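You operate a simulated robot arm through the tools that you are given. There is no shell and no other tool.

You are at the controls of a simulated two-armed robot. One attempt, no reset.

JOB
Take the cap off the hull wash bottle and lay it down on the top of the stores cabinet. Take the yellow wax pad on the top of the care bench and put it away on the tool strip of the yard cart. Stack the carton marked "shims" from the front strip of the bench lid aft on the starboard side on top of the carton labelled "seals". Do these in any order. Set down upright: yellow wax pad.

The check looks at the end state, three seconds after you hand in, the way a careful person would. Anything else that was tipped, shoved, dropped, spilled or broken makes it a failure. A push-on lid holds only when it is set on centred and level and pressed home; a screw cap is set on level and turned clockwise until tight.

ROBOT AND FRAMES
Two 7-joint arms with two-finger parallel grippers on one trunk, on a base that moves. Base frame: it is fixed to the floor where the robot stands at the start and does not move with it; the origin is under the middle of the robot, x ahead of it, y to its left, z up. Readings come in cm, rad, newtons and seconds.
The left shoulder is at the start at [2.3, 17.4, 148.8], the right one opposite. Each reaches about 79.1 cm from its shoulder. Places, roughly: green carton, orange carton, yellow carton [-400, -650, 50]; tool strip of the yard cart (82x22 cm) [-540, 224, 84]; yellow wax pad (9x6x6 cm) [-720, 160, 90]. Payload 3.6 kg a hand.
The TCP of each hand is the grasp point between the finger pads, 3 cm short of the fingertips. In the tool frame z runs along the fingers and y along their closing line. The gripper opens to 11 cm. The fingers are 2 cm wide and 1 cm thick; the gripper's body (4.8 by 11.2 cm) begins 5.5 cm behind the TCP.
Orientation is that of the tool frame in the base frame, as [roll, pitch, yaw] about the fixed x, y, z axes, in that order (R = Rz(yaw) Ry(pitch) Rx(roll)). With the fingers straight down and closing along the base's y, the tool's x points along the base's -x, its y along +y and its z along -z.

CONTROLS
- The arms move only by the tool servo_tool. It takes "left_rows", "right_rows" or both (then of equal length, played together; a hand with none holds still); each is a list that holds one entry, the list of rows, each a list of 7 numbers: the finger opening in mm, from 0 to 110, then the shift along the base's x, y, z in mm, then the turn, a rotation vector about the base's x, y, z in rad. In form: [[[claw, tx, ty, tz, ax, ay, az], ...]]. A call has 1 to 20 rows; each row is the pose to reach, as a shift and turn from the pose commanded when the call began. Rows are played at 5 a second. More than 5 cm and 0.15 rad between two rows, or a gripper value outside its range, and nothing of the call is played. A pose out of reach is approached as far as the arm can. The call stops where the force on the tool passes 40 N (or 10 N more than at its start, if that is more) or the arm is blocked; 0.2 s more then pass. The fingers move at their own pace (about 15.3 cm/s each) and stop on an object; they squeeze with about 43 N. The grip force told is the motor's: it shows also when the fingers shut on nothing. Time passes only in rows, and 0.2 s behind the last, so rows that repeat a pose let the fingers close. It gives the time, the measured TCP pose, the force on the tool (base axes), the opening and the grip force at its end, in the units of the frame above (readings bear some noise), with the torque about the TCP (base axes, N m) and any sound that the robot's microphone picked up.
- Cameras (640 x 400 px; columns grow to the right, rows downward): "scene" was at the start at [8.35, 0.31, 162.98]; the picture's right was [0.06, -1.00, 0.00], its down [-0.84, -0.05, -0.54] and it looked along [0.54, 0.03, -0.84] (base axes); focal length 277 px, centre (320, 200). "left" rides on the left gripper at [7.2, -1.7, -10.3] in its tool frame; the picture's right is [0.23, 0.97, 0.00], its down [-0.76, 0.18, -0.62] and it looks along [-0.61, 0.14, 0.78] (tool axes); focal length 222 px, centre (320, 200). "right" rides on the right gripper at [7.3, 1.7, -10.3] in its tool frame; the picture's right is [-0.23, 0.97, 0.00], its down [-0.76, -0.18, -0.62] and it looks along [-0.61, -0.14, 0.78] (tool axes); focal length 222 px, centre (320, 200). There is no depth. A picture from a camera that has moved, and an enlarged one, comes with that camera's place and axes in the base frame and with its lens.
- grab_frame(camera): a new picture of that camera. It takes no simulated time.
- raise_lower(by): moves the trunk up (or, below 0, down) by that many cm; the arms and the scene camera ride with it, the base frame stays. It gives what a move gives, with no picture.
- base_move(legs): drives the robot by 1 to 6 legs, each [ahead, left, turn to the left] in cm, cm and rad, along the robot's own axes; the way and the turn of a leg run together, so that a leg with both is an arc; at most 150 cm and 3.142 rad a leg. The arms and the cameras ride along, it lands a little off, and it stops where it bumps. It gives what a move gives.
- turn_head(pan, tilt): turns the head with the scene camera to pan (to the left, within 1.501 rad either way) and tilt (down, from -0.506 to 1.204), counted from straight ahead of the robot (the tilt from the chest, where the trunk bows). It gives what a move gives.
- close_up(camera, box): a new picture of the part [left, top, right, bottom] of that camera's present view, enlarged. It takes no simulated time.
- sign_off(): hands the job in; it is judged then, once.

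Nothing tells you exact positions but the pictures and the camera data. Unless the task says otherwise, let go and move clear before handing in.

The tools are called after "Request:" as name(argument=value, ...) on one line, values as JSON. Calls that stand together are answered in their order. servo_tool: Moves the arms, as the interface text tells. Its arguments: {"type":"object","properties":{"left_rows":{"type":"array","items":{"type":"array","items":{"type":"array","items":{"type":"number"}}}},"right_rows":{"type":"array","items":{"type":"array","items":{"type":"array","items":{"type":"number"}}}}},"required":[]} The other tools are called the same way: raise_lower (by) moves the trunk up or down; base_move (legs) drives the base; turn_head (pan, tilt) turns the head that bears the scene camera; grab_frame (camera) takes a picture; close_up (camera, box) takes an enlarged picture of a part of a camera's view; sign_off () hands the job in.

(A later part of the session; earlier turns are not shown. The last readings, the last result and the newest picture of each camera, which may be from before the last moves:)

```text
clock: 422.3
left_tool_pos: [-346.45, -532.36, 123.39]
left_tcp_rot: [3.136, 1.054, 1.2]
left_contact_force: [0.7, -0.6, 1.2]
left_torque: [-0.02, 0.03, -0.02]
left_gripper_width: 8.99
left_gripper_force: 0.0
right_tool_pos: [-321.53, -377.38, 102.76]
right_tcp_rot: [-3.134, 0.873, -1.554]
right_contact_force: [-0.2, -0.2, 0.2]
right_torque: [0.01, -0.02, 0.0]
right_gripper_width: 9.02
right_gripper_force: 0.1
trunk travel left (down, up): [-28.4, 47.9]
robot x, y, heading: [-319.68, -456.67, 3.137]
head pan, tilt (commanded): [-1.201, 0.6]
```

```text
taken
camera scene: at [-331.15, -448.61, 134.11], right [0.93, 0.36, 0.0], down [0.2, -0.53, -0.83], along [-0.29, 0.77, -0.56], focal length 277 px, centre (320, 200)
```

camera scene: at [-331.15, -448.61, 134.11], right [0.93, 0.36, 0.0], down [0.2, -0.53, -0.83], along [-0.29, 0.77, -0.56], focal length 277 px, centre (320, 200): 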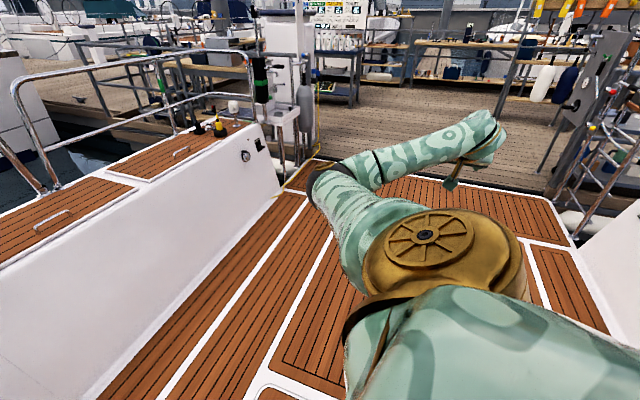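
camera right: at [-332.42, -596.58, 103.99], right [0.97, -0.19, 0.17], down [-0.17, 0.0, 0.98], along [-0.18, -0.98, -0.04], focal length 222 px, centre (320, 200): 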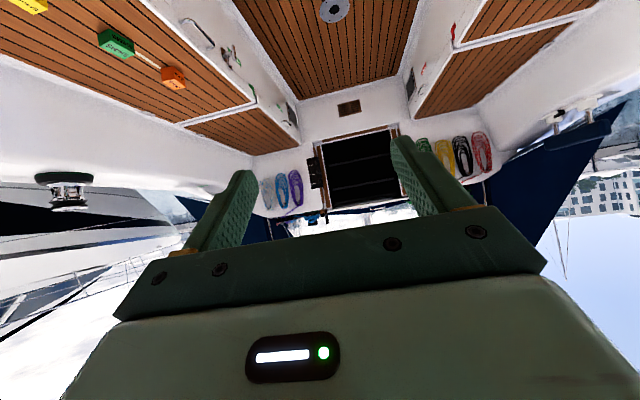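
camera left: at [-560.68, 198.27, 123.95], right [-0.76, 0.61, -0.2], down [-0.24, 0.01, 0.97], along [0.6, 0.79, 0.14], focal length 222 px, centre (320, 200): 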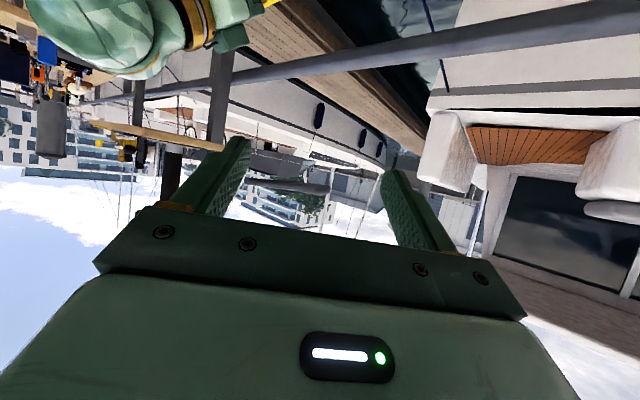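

The right elbow now has room. I'll sidestep forward along the boat in stages, watching the ropes.

Request:
base_move(legs=[[1.5, 0, 0], [0, 60, 0]])

Request:
turn_head(pan=0.9, tilt=0.7)

Request:
grab_frame(camera="scene")

Request:
grab_frame(camera="left")

```text
clock: 426.1
left_tool_pos: [-348.08, -592.71, 123.27]
left_tcp_rot: [3.136, 1.055, 1.2]
left_contact_force: [0.6, 0.4, 0.5]
left_torque: [0.0, 0.0, 0.04]
left_gripper_width: 9.01
left_gripper_force: 0.0
right_tool_pos: [-323.69, -437.83, 102.86]
right_tcp_rot: [-3.134, 0.876, -1.55]
right_contact_force: [-0.3, -0.1, -0.3]
right_torque: [0.01, 0.03, -0.03]
right_gripper_width: 8.99
right_gripper_force: 0.1
trunk travel left (down, up): [-28.4, 47.9]
robot x, y, heading: [-321.29, -516.7, 3.141]
head pan, tilt (commanded): [-1.201, 0.6]
```

```text
clock: 428.1
left_tool_pos: [-348.15, -592.51, 123.2]
left_tcp_rot: [3.137, 1.055, 1.2]
left_contact_force: [-0.8, -0.5, 0.5]
left_torque: [-0.02, 0.02, 0.0]
left_gripper_width: 9.0
left_gripper_force: 0.1
right_tool_pos: [-323.63, -437.73, 102.88]
right_tcp_rot: [-3.134, 0.874, -1.549]
right_contact_force: [-0.4, 0.4, -0.1]
right_torque: [-0.03, 0.04, -0.01]
right_gripper_width: 9.01
right_gripper_force: 0.0
trunk travel left (down, up): [-28.4, 47.9]
robot x, y, heading: [-321.4, -517.04, 3.137]
head pan, tilt (commanded): [0.901, 0.7]
```

```text
taken
camera scene: at [-335.15, -523.81, 133.24], right [-0.78, 0.62, 0.0], down [0.4, 0.5, -0.76], along [-0.48, -0.6, -0.64], focal length 277 px, centre (320, 200)
```

scene: 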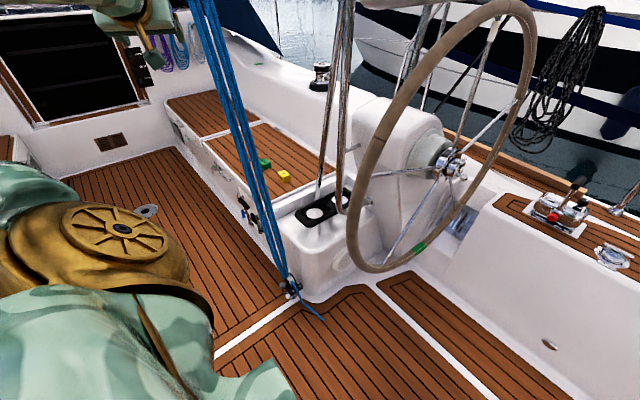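

```text
taken
camera left: at [-345.25, -580.2, 122.13], right [0.95, -0.24, -0.19], down [0.22, 0.09, 0.97], along [-0.22, -0.97, 0.14], focal length 222 px, centre (320, 200)
```

left: 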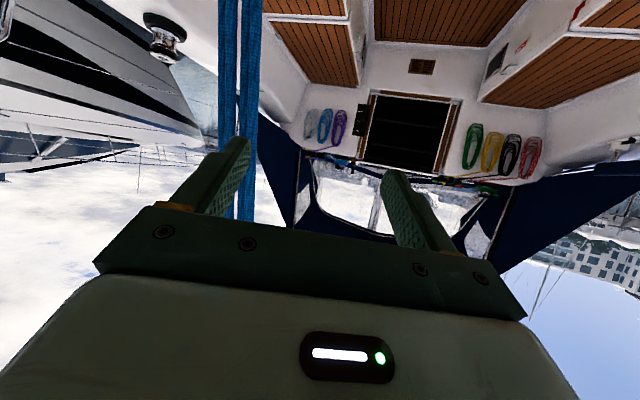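

The ropes are only about 4 cm from the left gripper's line of travel. I'll draw the left hand 9 cm back and close it before going on.

Request:
servo_tool(left_rows=[[[60, 20, 0, 0, 0, 0, 0.03], [30, 40, 0, 0, 0, 0, 0.06], [20, 60, 0, 0, 0, 0, 0.09], [20, 80, 0, 0, 0, 0, 0.12], [20, 95, 0, 0, 0, 0, 0.15]]])

Request:
grab_frame(camera="left")

Request:
grab_frame(camera="scene")

```text
clock: 429.3
left_tool_pos: [-338.53, -592.68, 123.4]
left_tcp_rot: [3.138, 1.056, 1.352]
left_contact_force: [0.6, -0.4, 0.3]
left_torque: [0.02, 0.01, 0.0]
left_gripper_width: 2.01
left_gripper_force: 0.2
right_tool_pos: [-323.63, -437.77, 102.83]
right_tcp_rot: [-3.133, 0.875, -1.551]
right_contact_force: [-1.0, -0.4, 0.4]
right_torque: [-0.01, 0.02, 0.02]
right_gripper_width: 9.0
right_gripper_force: 0.0
trunk travel left (down, up): [-28.4, 47.9]
robot x, y, heading: [-321.33, -517.01, 3.14]
head pan, tilt (commanded): [0.901, 0.7]
```

```text
taken
camera left: at [-337.57, -579.97, 122.17], right [0.98, -0.1, -0.19], down [0.21, 0.12, 0.97], along [-0.07, -0.99, 0.14], focal length 222 px, centre (320, 200)
```

left: 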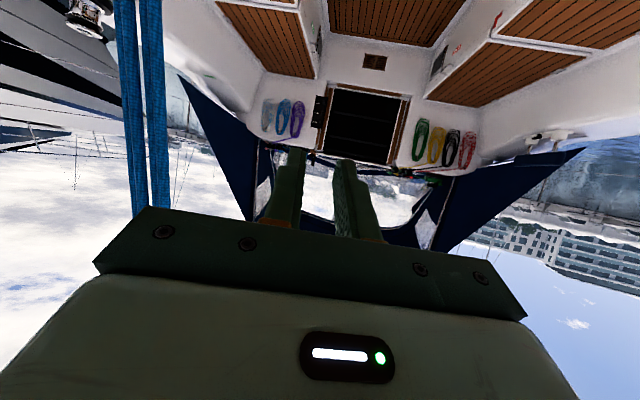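

```text
taken
camera scene: at [-335.11, -523.82, 133.24], right [-0.78, 0.62, 0.0], down [0.4, 0.5, -0.76], along [-0.48, -0.6, -0.64], focal length 277 px, centre (320, 200)
```

scene: 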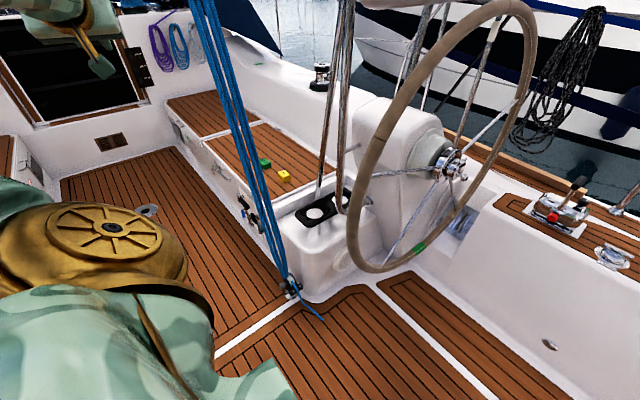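

Now there is about 15 cm to the ropes. Continuing to sidestep.

Request:
base_move(legs=[[0, 60, 0]])

Request:
grab_frame(camera="scene")

```text
clock: 432.7
left_tool_pos: [-338.81, -652.81, 123.31]
left_tcp_rot: [3.137, 1.055, 1.353]
left_contact_force: [0.7, 0.6, -0.2]
left_torque: [0.01, 0.04, 0.02]
left_gripper_width: 2.05
left_gripper_force: 0.1
right_tool_pos: [-323.84, -497.73, 102.88]
right_tcp_rot: [-3.133, 0.878, -1.55]
right_contact_force: [0.2, 0.0, 0.1]
right_torque: [0.02, -0.01, 0.01]
right_gripper_width: 8.99
right_gripper_force: 0.0
trunk travel left (down, up): [-28.4, 47.9]
robot x, y, heading: [-321.62, -577.02, 3.14]
head pan, tilt (commanded): [0.901, 0.7]
```

```text
taken
camera scene: at [-335.32, -583.94, 133.24], right [-0.78, 0.62, 0.0], down [0.4, 0.5, -0.76], along [-0.48, -0.6, -0.64], focal length 277 px, centre (320, 200)
```

scene: 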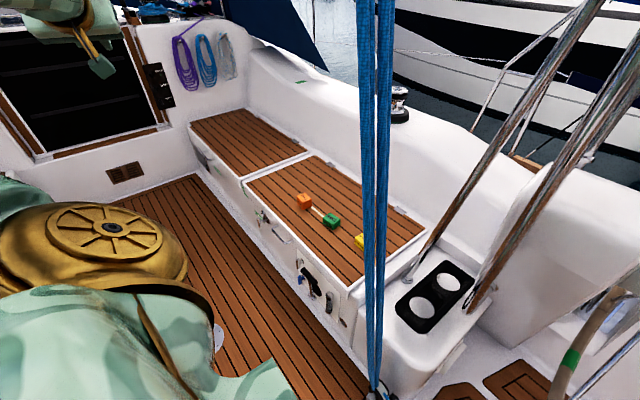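

Request:
base_move(legs=[[0, 50, 0]])

Request:
grab_frame(camera="scene")

Request:
turn_head(pan=0.2, tilt=0.9)

Request:
grab_frame(camera="scene")

Request:
turn_head(pan=-1.2, tilt=0.6)

Request:
grab_frame(camera="scene")

```text
clock: 435.6
left_tool_pos: [-338.91, -702.93, 123.33]
left_tcp_rot: [3.137, 1.054, 1.35]
left_contact_force: [-0.9, 0.2, -0.3]
left_torque: [0.0, 0.02, -0.01]
left_gripper_width: 2.0
left_gripper_force: 0.0
right_tool_pos: [-324.01, -548.11, 102.97]
right_tcp_rot: [-3.133, 0.876, -1.55]
right_contact_force: [0.2, -0.5, 0.1]
right_torque: [0.02, 0.03, -0.04]
right_gripper_width: 8.99
right_gripper_force: 0.0
trunk travel left (down, up): [-28.4, 47.9]
robot x, y, heading: [-321.56, -627.35, 3.136]
head pan, tilt (commanded): [0.901, 0.7]
```

```text
taken
camera scene: at [-335.47, -634.2, 133.24], right [-0.78, 0.62, 0.0], down [0.4, 0.5, -0.76], along [-0.48, -0.6, -0.64], focal length 277 px, centre (320, 200)
```

scene: 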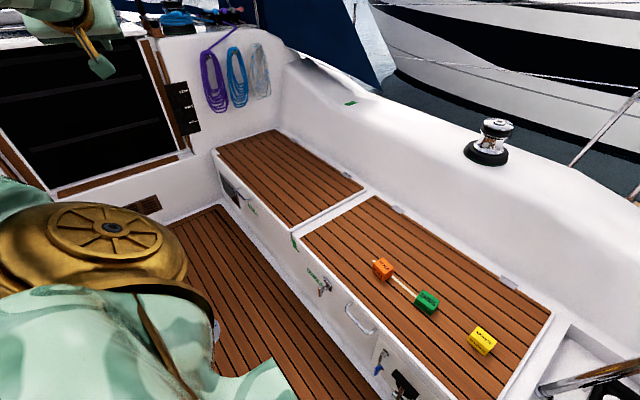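

```text
clock: 436.7
left_tool_pos: [-338.86, -702.94, 123.34]
left_tcp_rot: [3.137, 1.056, 1.352]
left_contact_force: [-0.1, 0.3, 0.3]
left_torque: [0.01, 0.0, -0.03]
left_gripper_width: 1.99
left_gripper_force: 0.0
right_tool_pos: [-324.04, -547.91, 102.88]
right_tcp_rot: [-3.133, 0.876, -1.55]
right_contact_force: [-0.6, -0.5, 0.3]
right_torque: [0.01, 0.01, 0.01]
right_gripper_width: 8.99
right_gripper_force: 0.0
trunk travel left (down, up): [-28.4, 47.9]
robot x, y, heading: [-321.45, -627.39, 3.132]
head pan, tilt (commanded): [0.201, 0.901]
```

```text
taken
camera scene: at [-337.57, -628.97, 131.63], right [-0.2, 0.98, 0.0], down [0.77, 0.15, -0.62], along [-0.61, -0.12, -0.78], focal length 277 px, centre (320, 200)
```

scene: 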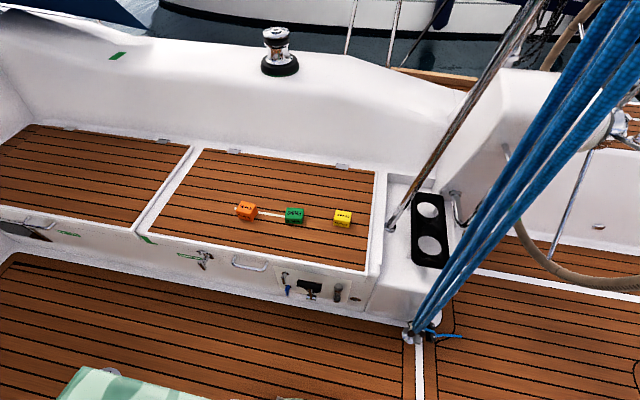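

```text
clock: 438.2
left_tool_pos: [-338.87, -702.84, 123.33]
left_tcp_rot: [3.137, 1.055, 1.352]
left_contact_force: [-0.3, 0.8, -0.2]
left_torque: [-0.02, 0.01, 0.02]
left_gripper_width: 2.02
left_gripper_force: 0.0
right_tool_pos: [-324.03, -548.0, 102.86]
right_tcp_rot: [-3.134, 0.874, -1.55]
right_contact_force: [-0.1, 0.0, -0.3]
right_torque: [0.01, -0.03, -0.01]
right_gripper_width: 9.02
right_gripper_force: 0.0
trunk travel left (down, up): [-28.4, 47.9]
robot x, y, heading: [-321.45, -627.54, 3.136]
head pan, tilt (commanded): [-1.201, 0.6]
```

```text
taken
camera scene: at [-333.35, -619.23, 134.1], right [0.93, 0.36, 0.0], down [0.2, -0.53, -0.82], along [-0.3, 0.77, -0.57], focal length 277 px, centre (320, 200)
```

scene: 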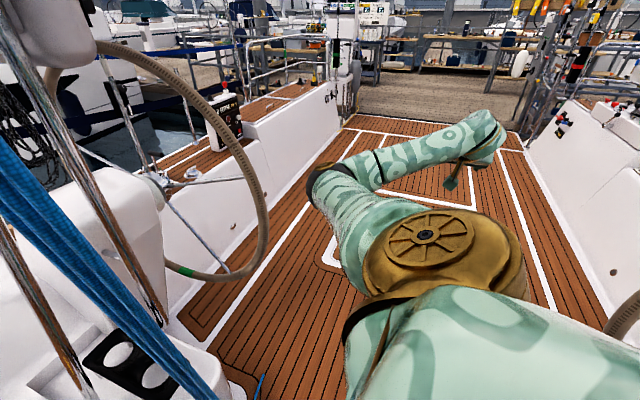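

Now I'm squarely in front of the cartons with the ropes off to my right. Taking close-ups to measure them.

Request:
turn_head(pan=0.3, tilt=0.85)

Request:
close_up(camera="scene", box=[180, 170, 400, 300])

Request:
close_up(camera="scene", box=[220, 170, 340, 250])

```text
clock: 439.8
left_tool_pos: [-338.94, -702.82, 123.26]
left_tcp_rot: [3.137, 1.054, 1.352]
left_contact_force: [-0.8, -1.1, 0.1]
left_torque: [-0.01, 0.01, 0.01]
left_gripper_width: 1.99
left_gripper_force: 0.0
right_tool_pos: [-323.96, -548.09, 102.84]
right_tcp_rot: [-3.132, 0.873, -1.55]
right_contact_force: [0.2, 0.3, 0.5]
right_torque: [0.0, -0.02, 0.02]
right_gripper_width: 9.01
right_gripper_force: 0.0
trunk travel left (down, up): [-28.4, 47.9]
robot x, y, heading: [-321.92, -627.62, 3.139]
head pan, tilt (commanded): [0.3, 0.85]
```

```text
2.91 times, centred on (290, 235) of scene
camera zoom: at [-337.65, -629.77, 132.01], right [-0.29, 0.96, 0.0], down [0.72, 0.22, -0.66], along [-0.63, -0.19, -0.75], focal length 806 px, centre (407, 98)
```

zoom: 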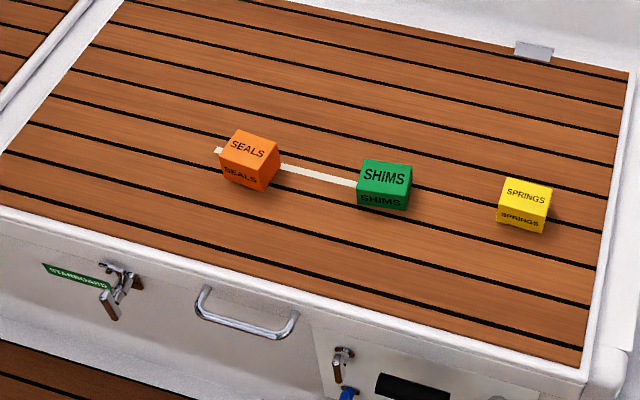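

```text
5.00 times, centred on (280, 210) of scene
camera zoom: at [-337.65, -629.77, 132.01], right [-0.29, 0.96, 0.0], down [0.72, 0.22, -0.66], along [-0.63, -0.19, -0.75], focal length 1384 px, centre (520, 150)
```

zoom: 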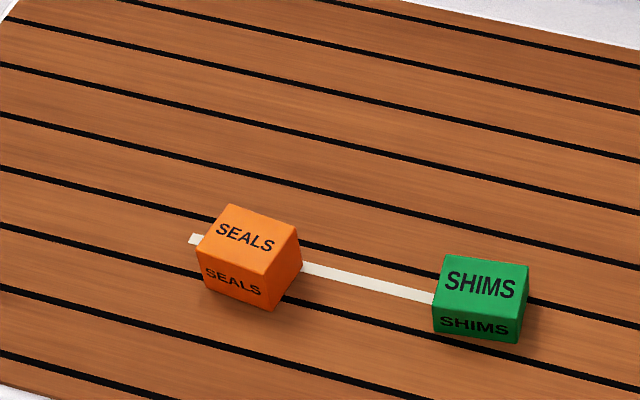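

Now I'll bring the left arm around to point straight ahead over the bench, still high above the cartons.

Request:
servo_tool(left_rows=[[[40, -40, 8, 0, 0, 0, -0.06], [60, -80, 17, 0, 0, 0, -0.13], [80, -125, 30, 0, 0, 0, -0.2], [80, -165, 55, 0, 0, 0, -0.3], [80, -205, 80, 0, 0, 0, -0.4], [80, -245, 110, 0, 0, 0, -0.5], [80, -280, 145, 0, 0, 0, -0.6], [80, -310, 180, 0, 0, 0, -0.7], [80, -340, 220, 0, 0, 0, -0.8], [80, -370, 260, 0, 0, 0, -0.9], [80, -385, 300, 0, 0, 0, -0.98], [80, -400, 340, 0, 0, 0, -1.06], [80, -415, 380, 0, 0, 0, -1.14], [80, -430, 420, 0, 0, 0, -1.22], [80, -440, 460, 0, 0, 0, -1.28], [80, -450, 500, 0, 0, 0, -1.35], [80, -450, 540, 0, 0, 0, -1.35]]])

Request:
grab_frame(camera="scene")

Request:
grab_frame(camera="left")

```text
clock: 443.4
left_tool_pos: [-384.03, -648.85, 123.47]
left_tcp_rot: [3.135, 1.055, 0.0]
left_contact_force: [0.6, 1.4, -0.7]
left_torque: [-0.03, -0.03, 0.01]
left_gripper_width: 8.02
left_gripper_force: 0.1
right_tool_pos: [-324.03, -547.98, 102.77]
right_tcp_rot: [-3.131, 0.875, -1.551]
right_contact_force: [0.3, 0.3, -0.4]
right_torque: [-0.01, 0.01, -0.02]
right_gripper_width: 8.98
right_gripper_force: 0.0
trunk travel left (down, up): [-28.4, 47.9]
robot x, y, heading: [-321.38, -627.28, 3.141]
head pan, tilt (commanded): [0.3, 0.85]
```

```text
taken
camera scene: at [-337.72, -629.68, 132.0], right [-0.29, 0.96, 0.0], down [0.72, 0.22, -0.66], along [-0.63, -0.19, -0.75], focal length 277 px, centre (320, 200)
```

scene: 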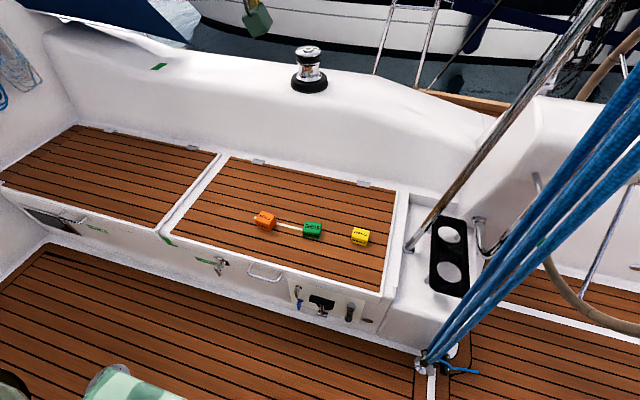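

```text
taken
camera left: at [-371.5, -647.08, 122.15], right [0.12, -0.97, -0.19], down [0.17, -0.17, 0.97], along [-0.98, -0.15, 0.14], focal length 222 px, centre (320, 200)
```

left: 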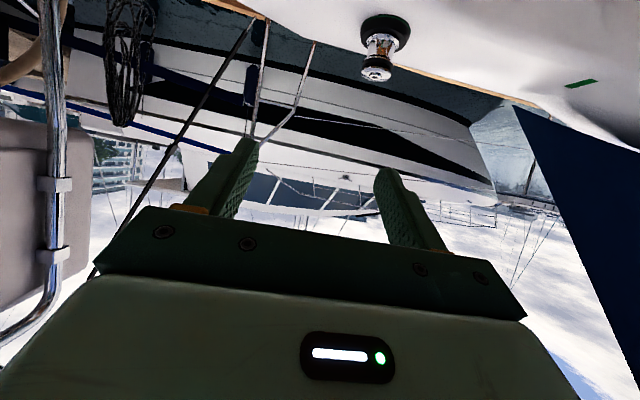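

The left arm is in front at height. I'll lower the trunk, then bring the left hand down stepwise while tilting it 60° down.

Request:
raise_lower(by=-26)

Request:
servo_tool(left_rows=[[[80, 3, 0, -15, 0, -0.05, 0], [80, 6, 0, -30, 0, -0.1, 0], [80, 9, 0, -45, 0, -0.15, 0], [80, 12, 0, -60, 0, -0.2, 0], [80, 15, 0, -75, 0, -0.25, 0], [80, 18, 0, -90, 0, -0.3, 0], [80, 21, 0, -105, 0, -0.35, 0], [80, 24, 0, -120, 0, -0.4, 0], [80, 27, 0, -135, 0, -0.45, 0], [80, 30, 0, -150, 0, -0.5, 0], [80, 30, 0, -165, 0, -0.523, 0], [80, 30, 0, -180, 0, -0.523, 0]]])

Request:
grab_frame(camera="scene")

Request:
grab_frame(camera="left")

```text
clock: 446.1
left_tool_pos: [-383.95, -648.97, 97.44]
left_tcp_rot: [3.137, 1.054, 0.0]
left_contact_force: [0.6, -0.1, -0.1]
left_torque: [0.01, -0.02, 0.03]
left_gripper_width: 7.98
left_gripper_force: 0.0
right_tool_pos: [-324.0, -548.05, 76.96]
right_tcp_rot: [-3.135, 0.876, -1.55]
right_contact_force: [-0.5, -0.3, 0.1]
right_torque: [0.02, -0.02, 0.0]
right_gripper_width: 8.98
right_gripper_force: 0.0
trunk travel left (down, up): [-2.4, 73.9]
robot x, y, heading: [-321.58, -627.19, 3.136]
head pan, tilt (commanded): [0.3, 0.85]
```

```text
clock: 448.7
left_tool_pos: [-381.08, -648.94, 79.28]
left_tcp_rot: [3.133, 0.529, 0.0]
left_contact_force: [-0.1, 0.0, 0.3]
left_torque: [0.02, 0.01, 0.03]
left_gripper_width: 7.98
left_gripper_force: 0.0
right_tool_pos: [-324.01, -548.07, 76.84]
right_tcp_rot: [-3.133, 0.874, -1.551]
right_contact_force: [0.6, 0.0, 0.2]
right_torque: [0.01, 0.03, 0.02]
right_gripper_width: 9.0
right_gripper_force: 0.1
trunk travel left (down, up): [-2.4, 73.9]
robot x, y, heading: [-321.63, -627.38, 3.135]
head pan, tilt (commanded): [0.3, 0.85]
```

```text
taken
camera scene: at [-352.52, -629.72, 104.48], right [-0.29, 0.96, 0.0], down [0.72, 0.22, -0.66], along [-0.63, -0.19, -0.75], focal length 277 px, centre (320, 200)
```

scene: 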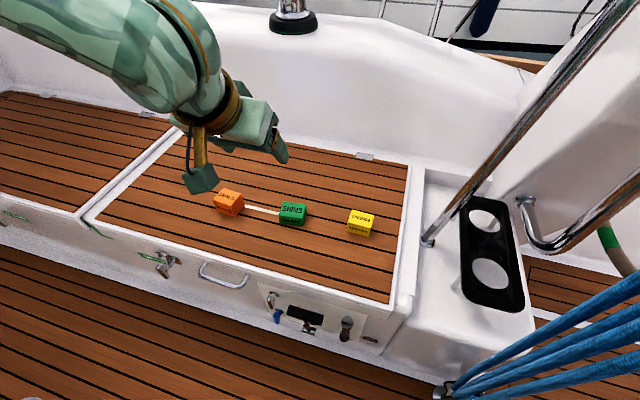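

```text
taken
camera left: at [-369.51, -647.13, 84.52], right [0.2, -0.97, -0.11], down [-0.34, -0.17, 0.92], along [-0.92, -0.15, -0.37], focal length 222 px, centre (320, 200)
```

left: 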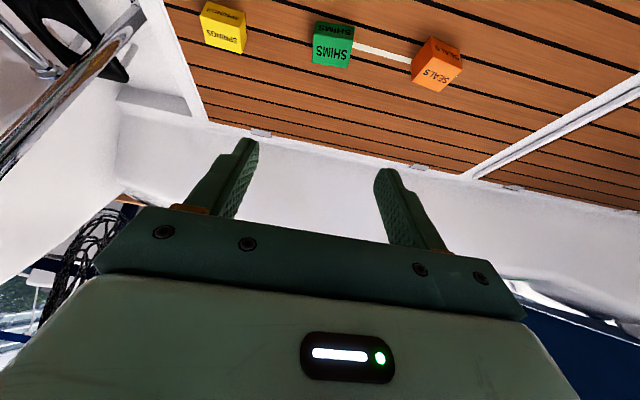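

Both cameras now see the cartons well. Close-ups for precise positions.

Request:
close_up(camera="left", box=[280, 0, 490, 120])

Request:
close_up(camera="scene", box=[190, 170, 330, 250])

```text
3.05 times, centred on (385, 60) of left
camera zoom: at [-369.51, -647.13, 84.52], right [0.2, -0.97, -0.11], down [-0.34, -0.17, 0.92], along [-0.92, -0.15, -0.37], focal length 677 px, centre (122, 627)
```

zoom: 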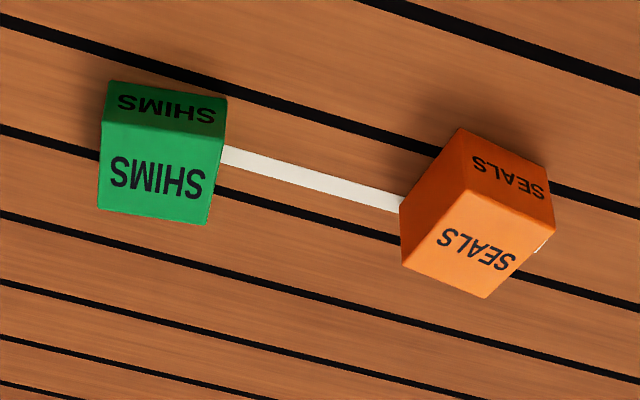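

```text
4.57 times, centred on (260, 210) of scene
camera zoom: at [-352.52, -629.72, 104.48], right [-0.29, 0.96, 0.0], down [0.72, 0.22, -0.66], along [-0.63, -0.19, -0.75], focal length 1266 px, centre (594, 154)
```

zoom: 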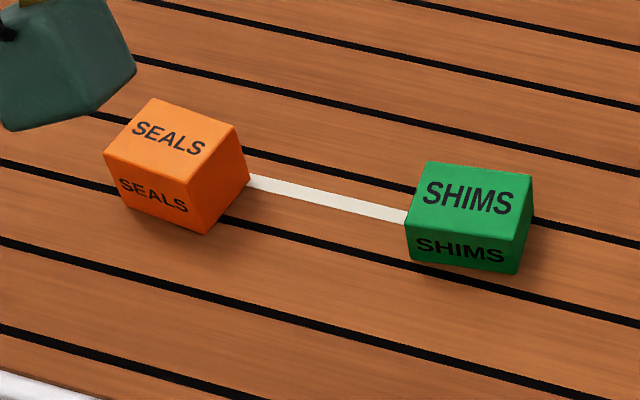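

Measured: lid z≈43.5; green carton centre [-395.9, -650.4], 6.5×5.2×2.8 cm, yaw about +0.16; orange centre [-393.2, -668.7], top z≈48.2. I need to be 12 cm closer, so first I'll pull the right arm further back from the ropes.

Request:
servo_tool(right_rows=[[[60, 30, -5, 0, 0, 0, -0.06], [40, 60, -10, 0, 0, 0, -0.12], [20, 90, -15, 0, 0, 0, -0.18], [20, 120, -20, 0, 0, 0, -0.24], [20, 150, -25, 0, 0, 0, -0.3], [20, 150, -25, 0, 0, 0, -0.3]]])

Request:
turn_head(pan=-1.1, tilt=0.6)

Request:
grab_frame(camera="scene")

```text
clock: 450.1
left_tool_pos: [-380.86, -648.87, 79.3]
left_tcp_rot: [3.135, 0.529, 0.0]
left_contact_force: [0.0, 0.0, -0.4]
left_torque: [-0.01, -0.02, 0.0]
left_gripper_width: 7.99
left_gripper_force: 0.1
right_tool_pos: [-309.12, -550.48, 76.79]
right_tcp_rot: [-3.134, 0.875, -1.849]
right_contact_force: [-0.3, -0.2, 0.2]
right_torque: [-0.01, -0.01, 0.01]
right_gripper_width: 2.01
right_gripper_force: 0.2
trunk travel left (down, up): [-2.4, 73.9]
robot x, y, heading: [-321.63, -627.15, 3.142]
head pan, tilt (commanded): [0.3, 0.85]
```

```text
clock: 451.6
left_tool_pos: [-380.95, -648.93, 79.29]
left_tcp_rot: [3.133, 0.529, 0.001]
left_contact_force: [0.0, 0.3, 0.2]
left_torque: [0.02, 0.0, 0.02]
left_gripper_width: 8.01
left_gripper_force: 0.1
right_tool_pos: [-309.1, -550.39, 76.73]
right_tcp_rot: [-3.132, 0.876, -1.85]
right_contact_force: [0.9, -0.5, 0.1]
right_torque: [-0.02, 0.01, -0.02]
right_gripper_width: 1.99
right_gripper_force: 0.0
trunk travel left (down, up): [-2.4, 73.9]
robot x, y, heading: [-321.7, -627.24, 3.138]
head pan, tilt (commanded): [-1.1, 0.6]
```

```text
taken
camera scene: at [-349.02, -619.54, 106.58], right [0.89, 0.45, 0.0], down [0.26, -0.5, -0.82], along [-0.37, 0.74, -0.57], focal length 277 px, centre (320, 200)
```

scene: 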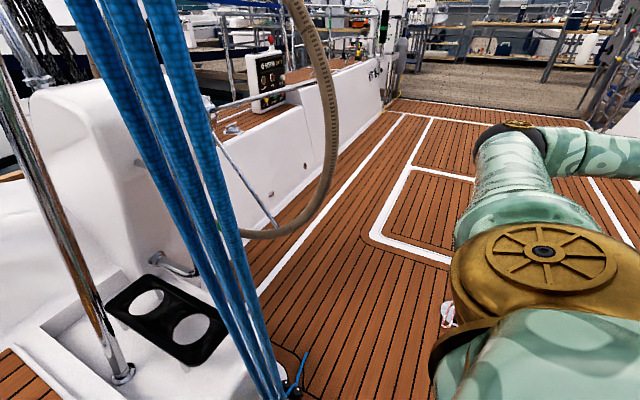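

The right arm is well clear of the ropes. Moving 12 cm closer to the bench.

Request:
base_move(legs=[[12, 0, 0]])

Request:
turn_head(pan=0.4, tilt=0.85)

Request:
grab_frame(camera="scene")

Request:
grab_frame(camera="left")

```text
clock: 452.9
left_tool_pos: [-392.87, -648.89, 79.24]
left_tcp_rot: [3.134, 0.53, 0.0]
left_contact_force: [0.4, 0.7, 0.3]
left_torque: [0.03, 0.01, 0.01]
left_gripper_width: 8.0
left_gripper_force: 0.0
right_tool_pos: [-321.1, -550.4, 76.76]
right_tcp_rot: [-3.13, 0.874, -1.85]
right_contact_force: [-0.4, 0.0, -0.7]
right_torque: [0.02, 0.01, -0.04]
right_gripper_width: 2.0
right_gripper_force: 0.2
trunk travel left (down, up): [-2.4, 73.9]
robot x, y, heading: [-333.07, -627.35, 3.142]
head pan, tilt (commanded): [-1.1, 0.6]
```

```text
clock: 454.5
left_tool_pos: [-392.88, -648.93, 79.31]
left_tcp_rot: [3.134, 0.531, 0.0]
left_contact_force: [1.0, 0.5, -0.3]
left_torque: [0.0, 0.05, -0.01]
left_gripper_width: 8.01
left_gripper_force: 0.0
right_tool_pos: [-321.02, -550.44, 76.82]
right_tcp_rot: [-3.132, 0.873, -1.85]
right_contact_force: [1.0, 0.4, -0.5]
right_torque: [-0.01, 0.02, 0.01]
right_gripper_width: 2.02
right_gripper_force: 0.0
trunk travel left (down, up): [-2.4, 73.9]
robot x, y, heading: [-333.62, -627.31, 3.132]
head pan, tilt (commanded): [0.4, 0.85]
```

```text
taken
camera scene: at [-364.16, -630.41, 104.49], right [-0.39, 0.92, 0.0], down [0.69, 0.29, -0.66], along [-0.61, -0.25, -0.75], focal length 277 px, centre (320, 200)
```

scene: 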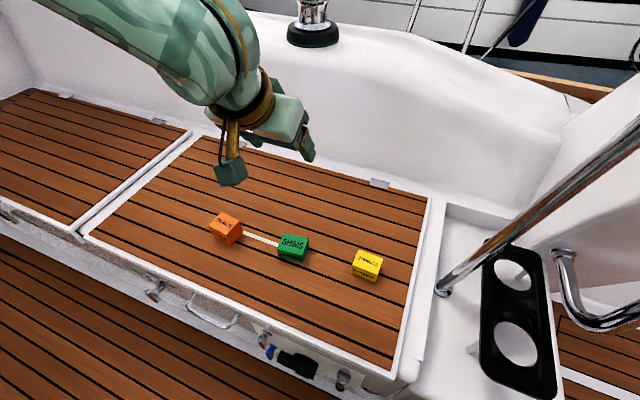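

```text
taken
camera left: at [-381.41, -647.1, 84.54], right [0.2, -0.97, -0.11], down [-0.34, -0.17, 0.92], along [-0.92, -0.15, -0.37], focal length 222 px, centre (320, 200)
```

left: 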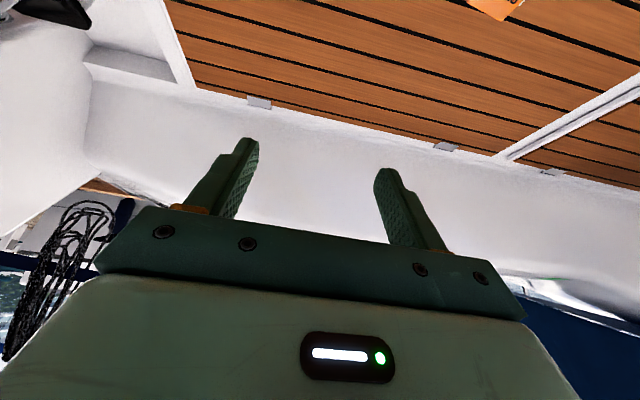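

Everything fits. I'll align the left hand with the green carton (yaw 0.16) and come down to a hover above it.

Request:
servo_tool(left_rows=[[[88, -3, -2, -25, 0, 0, 0.02], [88, -6, -4, -50, 0, 0, 0.04], [88, -9, -6, -75, 0, 0, 0.06], [88, -12, -8, -100, 0, 0, 0.08], [88, -15, -10, -120, 0, 0, 0.1], [88, -18, -12, -140, 0, 0, 0.12], [88, -21, -13, -160, 0, 0, 0.14], [88, -23, -14, -180, 0, 0, 0.156], [88, -23, -14, -180, 0, 0, 0.156]]])

Request:
grab_frame(camera="left")

Request:
close_up(camera="scene", box=[180, 150, 380, 300])

```text
clock: 456.5
left_tool_pos: [-395.15, -650.17, 61.21]
left_tcp_rot: [3.135, 0.531, 0.157]
left_contact_force: [-0.7, 0.8, -1.2]
left_torque: [0.03, -0.02, -0.01]
left_gripper_width: 8.79
left_gripper_force: 0.1
right_tool_pos: [-320.88, -550.53, 76.86]
right_tcp_rot: [-3.133, 0.874, -1.85]
right_contact_force: [0.6, 0.7, -0.5]
right_torque: [0.02, 0.0, 0.03]
right_gripper_width: 2.02
right_gripper_force: 0.0
trunk travel left (down, up): [-2.4, 73.9]
robot x, y, heading: [-333.43, -627.46, 3.141]
head pan, tilt (commanded): [0.4, 0.85]
```

```text
taken
camera left: at [-384.17, -646.71, 66.6], right [0.35, -0.93, -0.11], down [-0.31, -0.22, 0.92], along [-0.88, -0.29, -0.37], focal length 222 px, centre (320, 200)
```

left: 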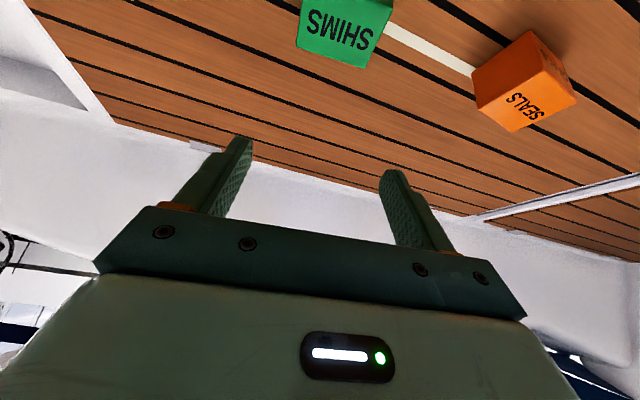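

```text
2.67 times, centred on (280, 225) of scene
camera zoom: at [-364.16, -630.41, 104.49], right [-0.39, 0.92, 0.0], down [0.69, 0.29, -0.66], along [-0.61, -0.26, -0.75], focal length 738 px, centre (427, 133)
```

zoom: 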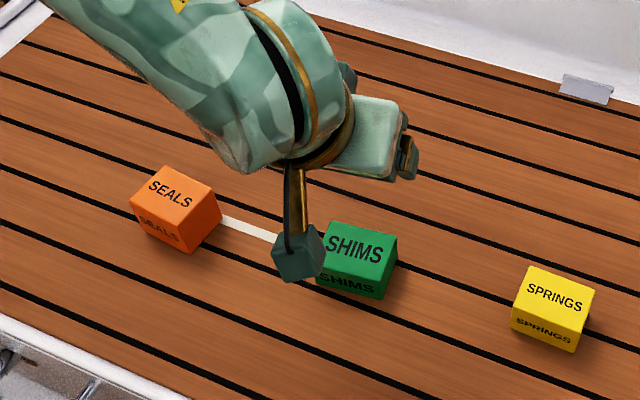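

The hand is centred over the green carton within about a millimetre. Descending around it.

Request:
servo_tool(left_rows=[[[88, 0, 0, -15, 0, 0, 0.01], [88, 0, 0, -30, 0, 0, 0.015], [88, 0, 0, -45, 0, 0, 0.015], [88, 0, 0, -60, 0, 0, 0.015], [88, 0, 0, -75, 0, 0, 0.015], [88, 0, 0, -90, 0, 0, 0.015], [88, 0, 0, -105, 0, 0, 0.015], [88, 0, 0, -118, 0, 0, 0.015], [88, 0, 0, -128, 0, 0, 0.015], [88, 0, 0, -135, 0, 0, 0.015], [88, 0, 0, -135, 0, 0, 0.015]]])

Request:
grab_frame(camera="left")

Request:
close_up(camera="scene", box=[180, 170, 380, 320])

```text
clock: 458.9
left_tool_pos: [-395.25, -650.35, 47.71]
left_tcp_rot: [3.135, 0.53, 0.17]
left_contact_force: [0.4, 0.4, 0.2]
left_torque: [0.0, 0.03, 0.04]
left_gripper_width: 8.78
left_gripper_force: 0.0
right_tool_pos: [-321.01, -550.37, 76.85]
right_tcp_rot: [-3.132, 0.876, -1.851]
right_contact_force: [-0.5, -0.4, 0.5]
right_torque: [0.02, 0.02, 0.01]
right_gripper_width: 2.0
right_gripper_force: 0.0
trunk travel left (down, up): [-2.4, 73.9]
robot x, y, heading: [-333.47, -627.41, 3.136]
head pan, tilt (commanded): [0.4, 0.85]
```

```text
taken
camera left: at [-384.19, -646.57, 53.02], right [0.36, -0.93, -0.11], down [-0.31, -0.23, 0.92], along [-0.88, -0.3, -0.37], focal length 222 px, centre (320, 200)
```

left: 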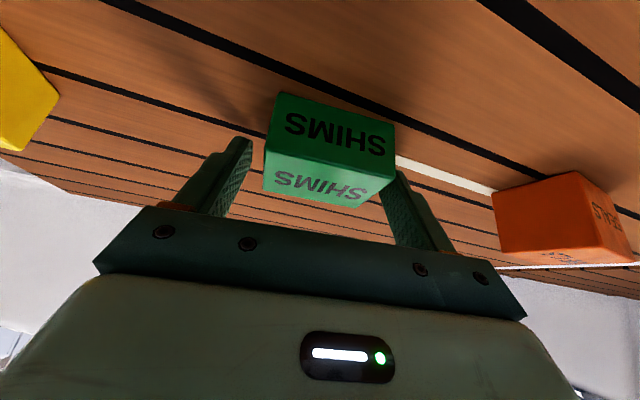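

```text
2.67 times, centred on (280, 245) of scene
camera zoom: at [-364.16, -630.41, 104.49], right [-0.39, 0.92, 0.0], down [0.69, 0.29, -0.66], along [-0.61, -0.26, -0.75], focal length 738 px, centre (427, 80)
```

zoom: 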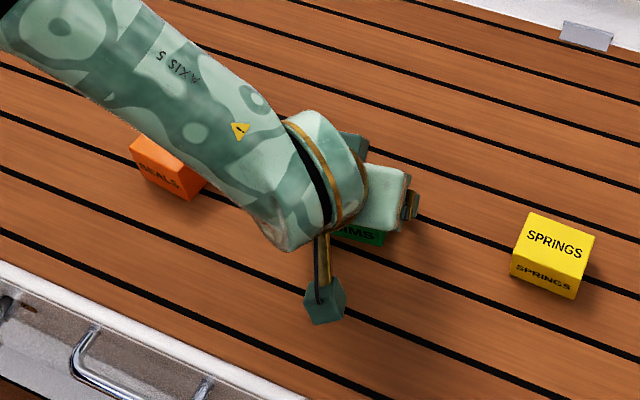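

The carton is between the fingers with clearance on both sides. Lowering the last 6 mm and closing gently.

Request:
servo_tool(left_rows=[[[88, 0, 0, -3, 0, 0, 0], [88, 0, 0, -6, 0, 0, 0], [84, 0, 0, -6, 0, 0, 0], [80, 0, 0, -6, 0, 0, 0], [76, 0, 0, -6, 0, 0, 0], [73, 0, 0, -6, 0, 0, 0], [70, 0, 0, -6, 0, 0, 0], [68, 0, 0, -6, 0, 0, 0], [66, 0, 0, -6, 0, 0, 0], [64, 0, 0, -6, 0, 0, 0], [61, 0, 0, -6, 0, 0, 0], [57, 0, 0, -6, 0, 0, 0], [50, 0, 0, -6, 0, 0, 0], [40, 0, 0, -6, 0, 0, 0], [40, 0, 0, -6, 0, 0, 0]]])

Request:
grab_frame(camera="left")

```text
clock: 462.1
left_tool_pos: [-395.1, -650.33, 47.4]
left_tcp_rot: [3.135, 0.529, 0.171]
left_contact_force: [0.3, 0.2, 3.4]
left_torque: [0.19, 0.08, -0.06]
left_gripper_width: 6.45
left_gripper_force: 43.3
right_tool_pos: [-321.08, -550.46, 76.95]
right_tcp_rot: [-3.132, 0.875, -1.851]
right_contact_force: [-0.1, 0.4, -0.3]
right_torque: [0.0, 0.02, -0.01]
right_gripper_width: 1.99
right_gripper_force: 0.0
trunk travel left (down, up): [-2.4, 73.9]
robot x, y, heading: [-333.37, -627.34, 3.137]
head pan, tilt (commanded): [0.4, 0.85]
```

```text
taken
camera left: at [-384.13, -646.68, 52.56], right [0.36, -0.93, -0.11], down [-0.31, -0.23, 0.92], along [-0.88, -0.3, -0.37], focal length 222 px, centre (320, 200)
```

left: 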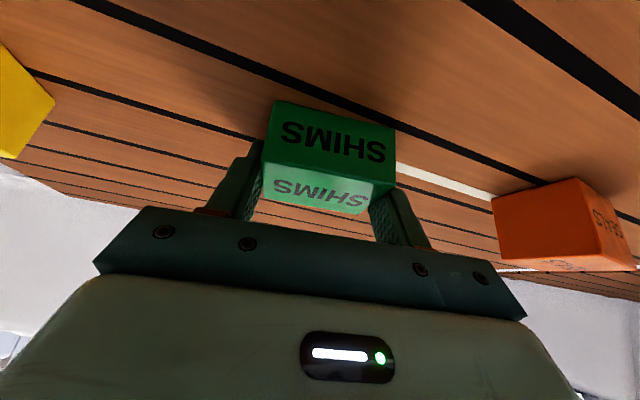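

Gripped at 6.45 cm. Lifting it and moving over the orange carton, turning to match its yaw.

Request:
servo_tool(left_rows=[[[40, 0, 0, 8, 0, 0, 0], [40, 0, 0, 20, 0, 0, 0], [40, 0, 0, 35, 0, 0, 0], [40, 0, 0, 55, 0, 0, 0], [40, 0, 0, 80, 0, 0, 0], [40, 0, 0, 110, 0, 0, 0], [40, 5, -20, 120, 0, 0, -0.03], [40, 8, -45, 120, 0, 0, -0.07], [40, 12, -75, 120, 0, 0, -0.11], [40, 16, -105, 120, 0, 0, -0.15], [40, 20, -135, 120, 0, 0, -0.19], [40, 24, -160, 120, 0, 0, -0.23], [40, 27, -184, 120, 0, 0, -0.265], [40, 27, -184, 120, 0, 0, -0.265]]])

Request:
grab_frame(camera="left")

Request:
grab_frame(camera="scene")

```text
clock: 465.1
left_tool_pos: [-392.38, -668.75, 59.06]
left_tcp_rot: [3.137, 0.53, -0.093]
left_contact_force: [0.0, -0.2, -1.4]
left_torque: [-0.01, -0.02, 0.0]
left_gripper_width: 6.44
left_gripper_force: 42.9
right_tool_pos: [-321.02, -550.49, 76.85]
right_tcp_rot: [-3.133, 0.875, -1.851]
right_contact_force: [0.3, 0.3, -0.5]
right_torque: [0.02, 0.04, 0.01]
right_gripper_width: 2.01
right_gripper_force: 0.0
trunk travel left (down, up): [-2.4, 73.9]
robot x, y, heading: [-333.77, -627.28, 3.134]
head pan, tilt (commanded): [0.4, 0.85]
```

```text
taken
camera left: at [-380.84, -668.02, 64.44], right [0.11, -0.99, -0.11], down [-0.36, -0.14, 0.92], along [-0.93, -0.06, -0.37], focal length 222 px, centre (320, 200)
```

left: 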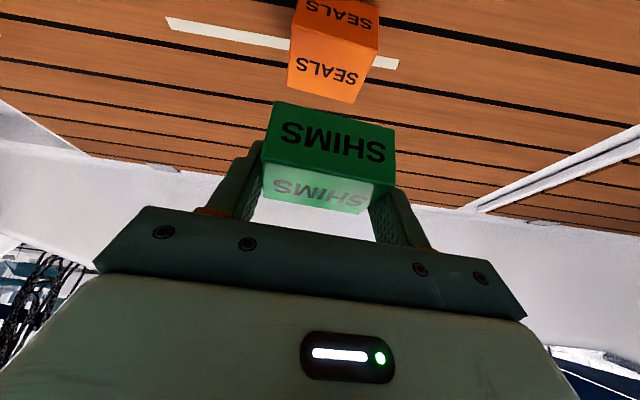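

```text
taken
camera scene: at [-364.16, -630.43, 104.49], right [-0.39, 0.92, 0.0], down [0.69, 0.29, -0.66], along [-0.61, -0.26, -0.75], focal length 277 px, centre (320, 200)
```

scene: 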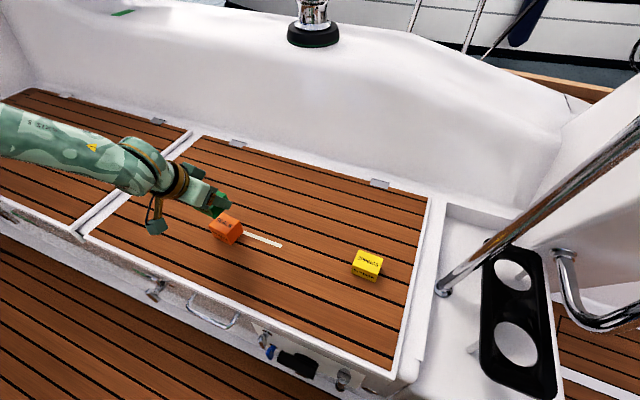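

Request:
close_up(camera="left", box=[240, 0, 420, 220])

Request:
close_up(camera="scene", box=[170, 170, 290, 260])

```text
1.82 times, centred on (330, 110) of left
camera zoom: at [-380.84, -668.02, 64.44], right [0.11, -0.99, -0.11], down [-0.36, -0.14, 0.92], along [-0.93, -0.06, -0.37], focal length 404 px, centre (302, 364)
```

zoom: 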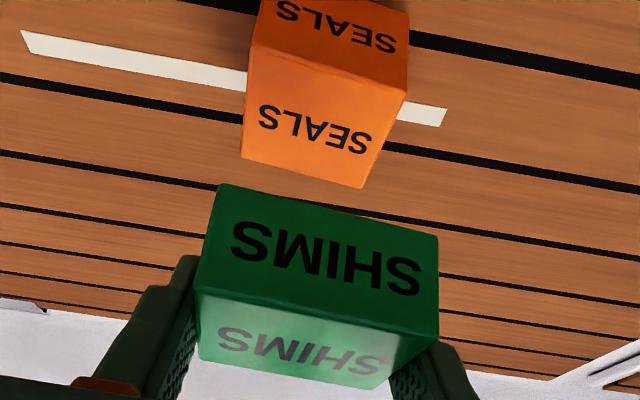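

```text
4.44 times, centred on (230, 215) of scene
camera zoom: at [-364.16, -630.43, 104.49], right [-0.39, 0.92, 0.0], down [0.69, 0.29, -0.66], along [-0.61, -0.26, -0.75], focal length 1231 px, centre (720, 133)
```

zoom: 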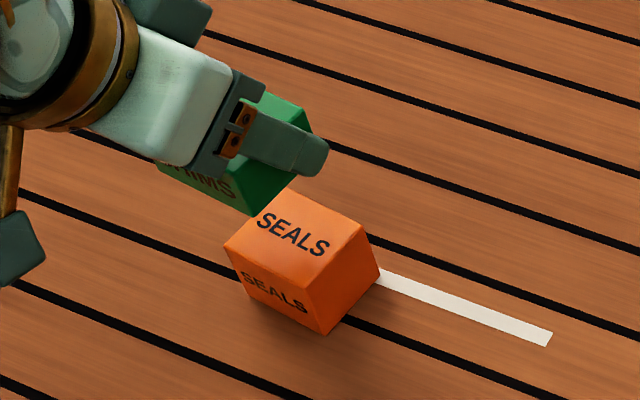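

The green carton hangs almost exactly over the orange one. I'll correct by 3–4 mm and descend, first quickly, then in 1 mm steps until contact.

Request:
servo_tool(left_rows=[[[40, -1.5, 3.5, -8, 0, 0, 0], [40, -1.5, 3.5, -18, 0, 0, 0], [40, -1.5, 3.5, -28, 0, 0, 0], [40, -1.5, 3.5, -38, 0, 0, 0], [40, -1.5, 3.5, -46, 0, 0, 0], [40, -1.5, 3.5, -52, 0, 0, 0], [40, -1.5, 3.5, -52, 0, 0, 0]]])

Request:
close_up(camera="left", box=[220, 40, 460, 240])

Request:
close_up(camera="scene", box=[170, 170, 290, 260])

```text
clock: 466.7
left_tool_pos: [-392.67, -668.38, 53.87]
left_tcp_rot: [3.138, 0.53, -0.092]
left_contact_force: [-0.5, 0.2, -0.6]
left_torque: [0.01, -0.01, 0.07]
left_gripper_width: 6.45
left_gripper_force: 43.2
right_tool_pos: [-320.99, -550.54, 76.77]
right_tcp_rot: [-3.133, 0.874, -1.85]
right_contact_force: [-1.3, -0.2, 0.4]
right_torque: [0.02, -0.01, 0.01]
right_gripper_width: 2.0
right_gripper_force: 0.1
trunk travel left (down, up): [-2.4, 73.9]
robot x, y, heading: [-333.64, -627.34, 3.142]
head pan, tilt (commanded): [0.4, 0.85]
```

```text
2.00 times, centred on (340, 140) of left
camera zoom: at [-381.06, -667.65, 59.25], right [0.11, -0.99, -0.11], down [-0.36, -0.14, 0.92], along [-0.93, -0.06, -0.37], focal length 444 px, centre (280, 320)
```

zoom: 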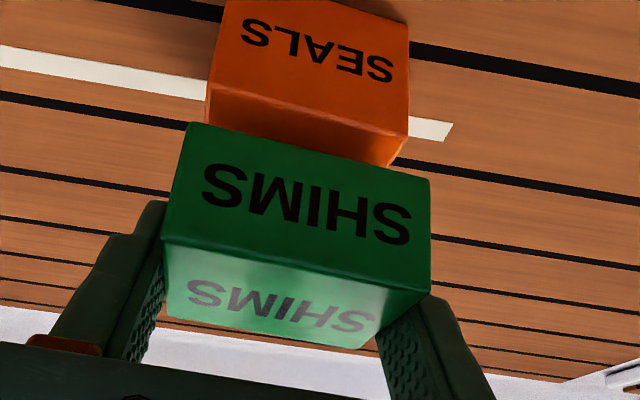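

```text
4.44 times, centred on (230, 215) of scene
camera zoom: at [-364.17, -630.42, 104.49], right [-0.39, 0.92, 0.0], down [0.69, 0.29, -0.66], along [-0.61, -0.26, -0.75], focal length 1231 px, centre (720, 133)
```

zoom: 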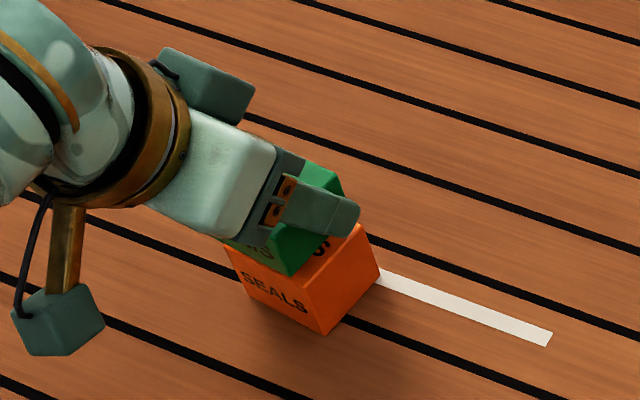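

Alignment looks very good; I'll nudge 4 mm outboard and continue down in small steps.

Request:
servo_tool(left_rows=[[[40, -4, 1.5, 0, 0, 0, 0], [40, -4, 1.5, -4, 0, 0, 0], [40, -4, 1.5, -8, 0, 0, 0], [40, -4, 1.5, -11, 0, 0, 0]]])

Request:
servo_tool(left_rows=[[[40, 0, 0, -1, 0, 0, 0], [40, 0, 0, -2, 0, 0, 0]]])

Request:
servo_tool(left_rows=[[[40, 0, 0, -1, 0, 0, 0], [40, 0, 0, -2, 0, 0, 0]]])

```text
clock: 467.7
left_tool_pos: [-393.01, -668.15, 53.03]
left_tcp_rot: [3.136, 0.53, -0.095]
left_contact_force: [0.4, -0.6, -0.5]
left_torque: [-0.01, 0.03, -0.01]
left_gripper_width: 6.43
left_gripper_force: 43.1
right_tool_pos: [-321.05, -550.49, 76.85]
right_tcp_rot: [-3.133, 0.874, -1.851]
right_contact_force: [0.2, -0.1, -1.0]
right_torque: [0.0, -0.01, 0.03]
right_gripper_width: 2.0
right_gripper_force: 0.1
trunk travel left (down, up): [-2.4, 73.9]
robot x, y, heading: [-333.57, -627.3, 3.138]
head pan, tilt (commanded): [0.4, 0.85]
```

```text
clock: 468.3
left_tool_pos: [-393.13, -668.15, 52.68]
left_tcp_rot: [3.134, 0.531, -0.094]
left_contact_force: [-0.3, 0.5, -1.4]
left_torque: [-0.01, -0.01, 0.01]
left_gripper_width: 6.42
left_gripper_force: 43.0
right_tool_pos: [-321.07, -550.49, 76.91]
right_tcp_rot: [-3.132, 0.875, -1.849]
right_contact_force: [-0.2, 0.3, -0.1]
right_torque: [0.02, 0.02, 0.0]
right_gripper_width: 2.01
right_gripper_force: 0.0
trunk travel left (down, up): [-2.4, 73.9]
robot x, y, heading: [-333.65, -627.21, 3.136]
head pan, tilt (commanded): [0.4, 0.85]
```

```text
clock: 468.9
left_tool_pos: [-392.93, -668.12, 52.45]
left_tcp_rot: [3.135, 0.529, -0.091]
left_contact_force: [0.1, -0.3, -1.3]
left_torque: [0.01, 0.03, 0.02]
left_gripper_width: 6.44
left_gripper_force: 42.7
right_tool_pos: [-321.03, -550.48, 76.91]
right_tcp_rot: [-3.134, 0.874, -1.851]
right_contact_force: [-0.5, 0.6, 0.2]
right_torque: [-0.01, -0.02, -0.03]
right_gripper_width: 2.0
right_gripper_force: 0.1
trunk travel left (down, up): [-2.4, 73.9]
robot x, y, heading: [-333.4, -627.59, 3.137]
head pan, tilt (commanded): [0.4, 0.85]
```

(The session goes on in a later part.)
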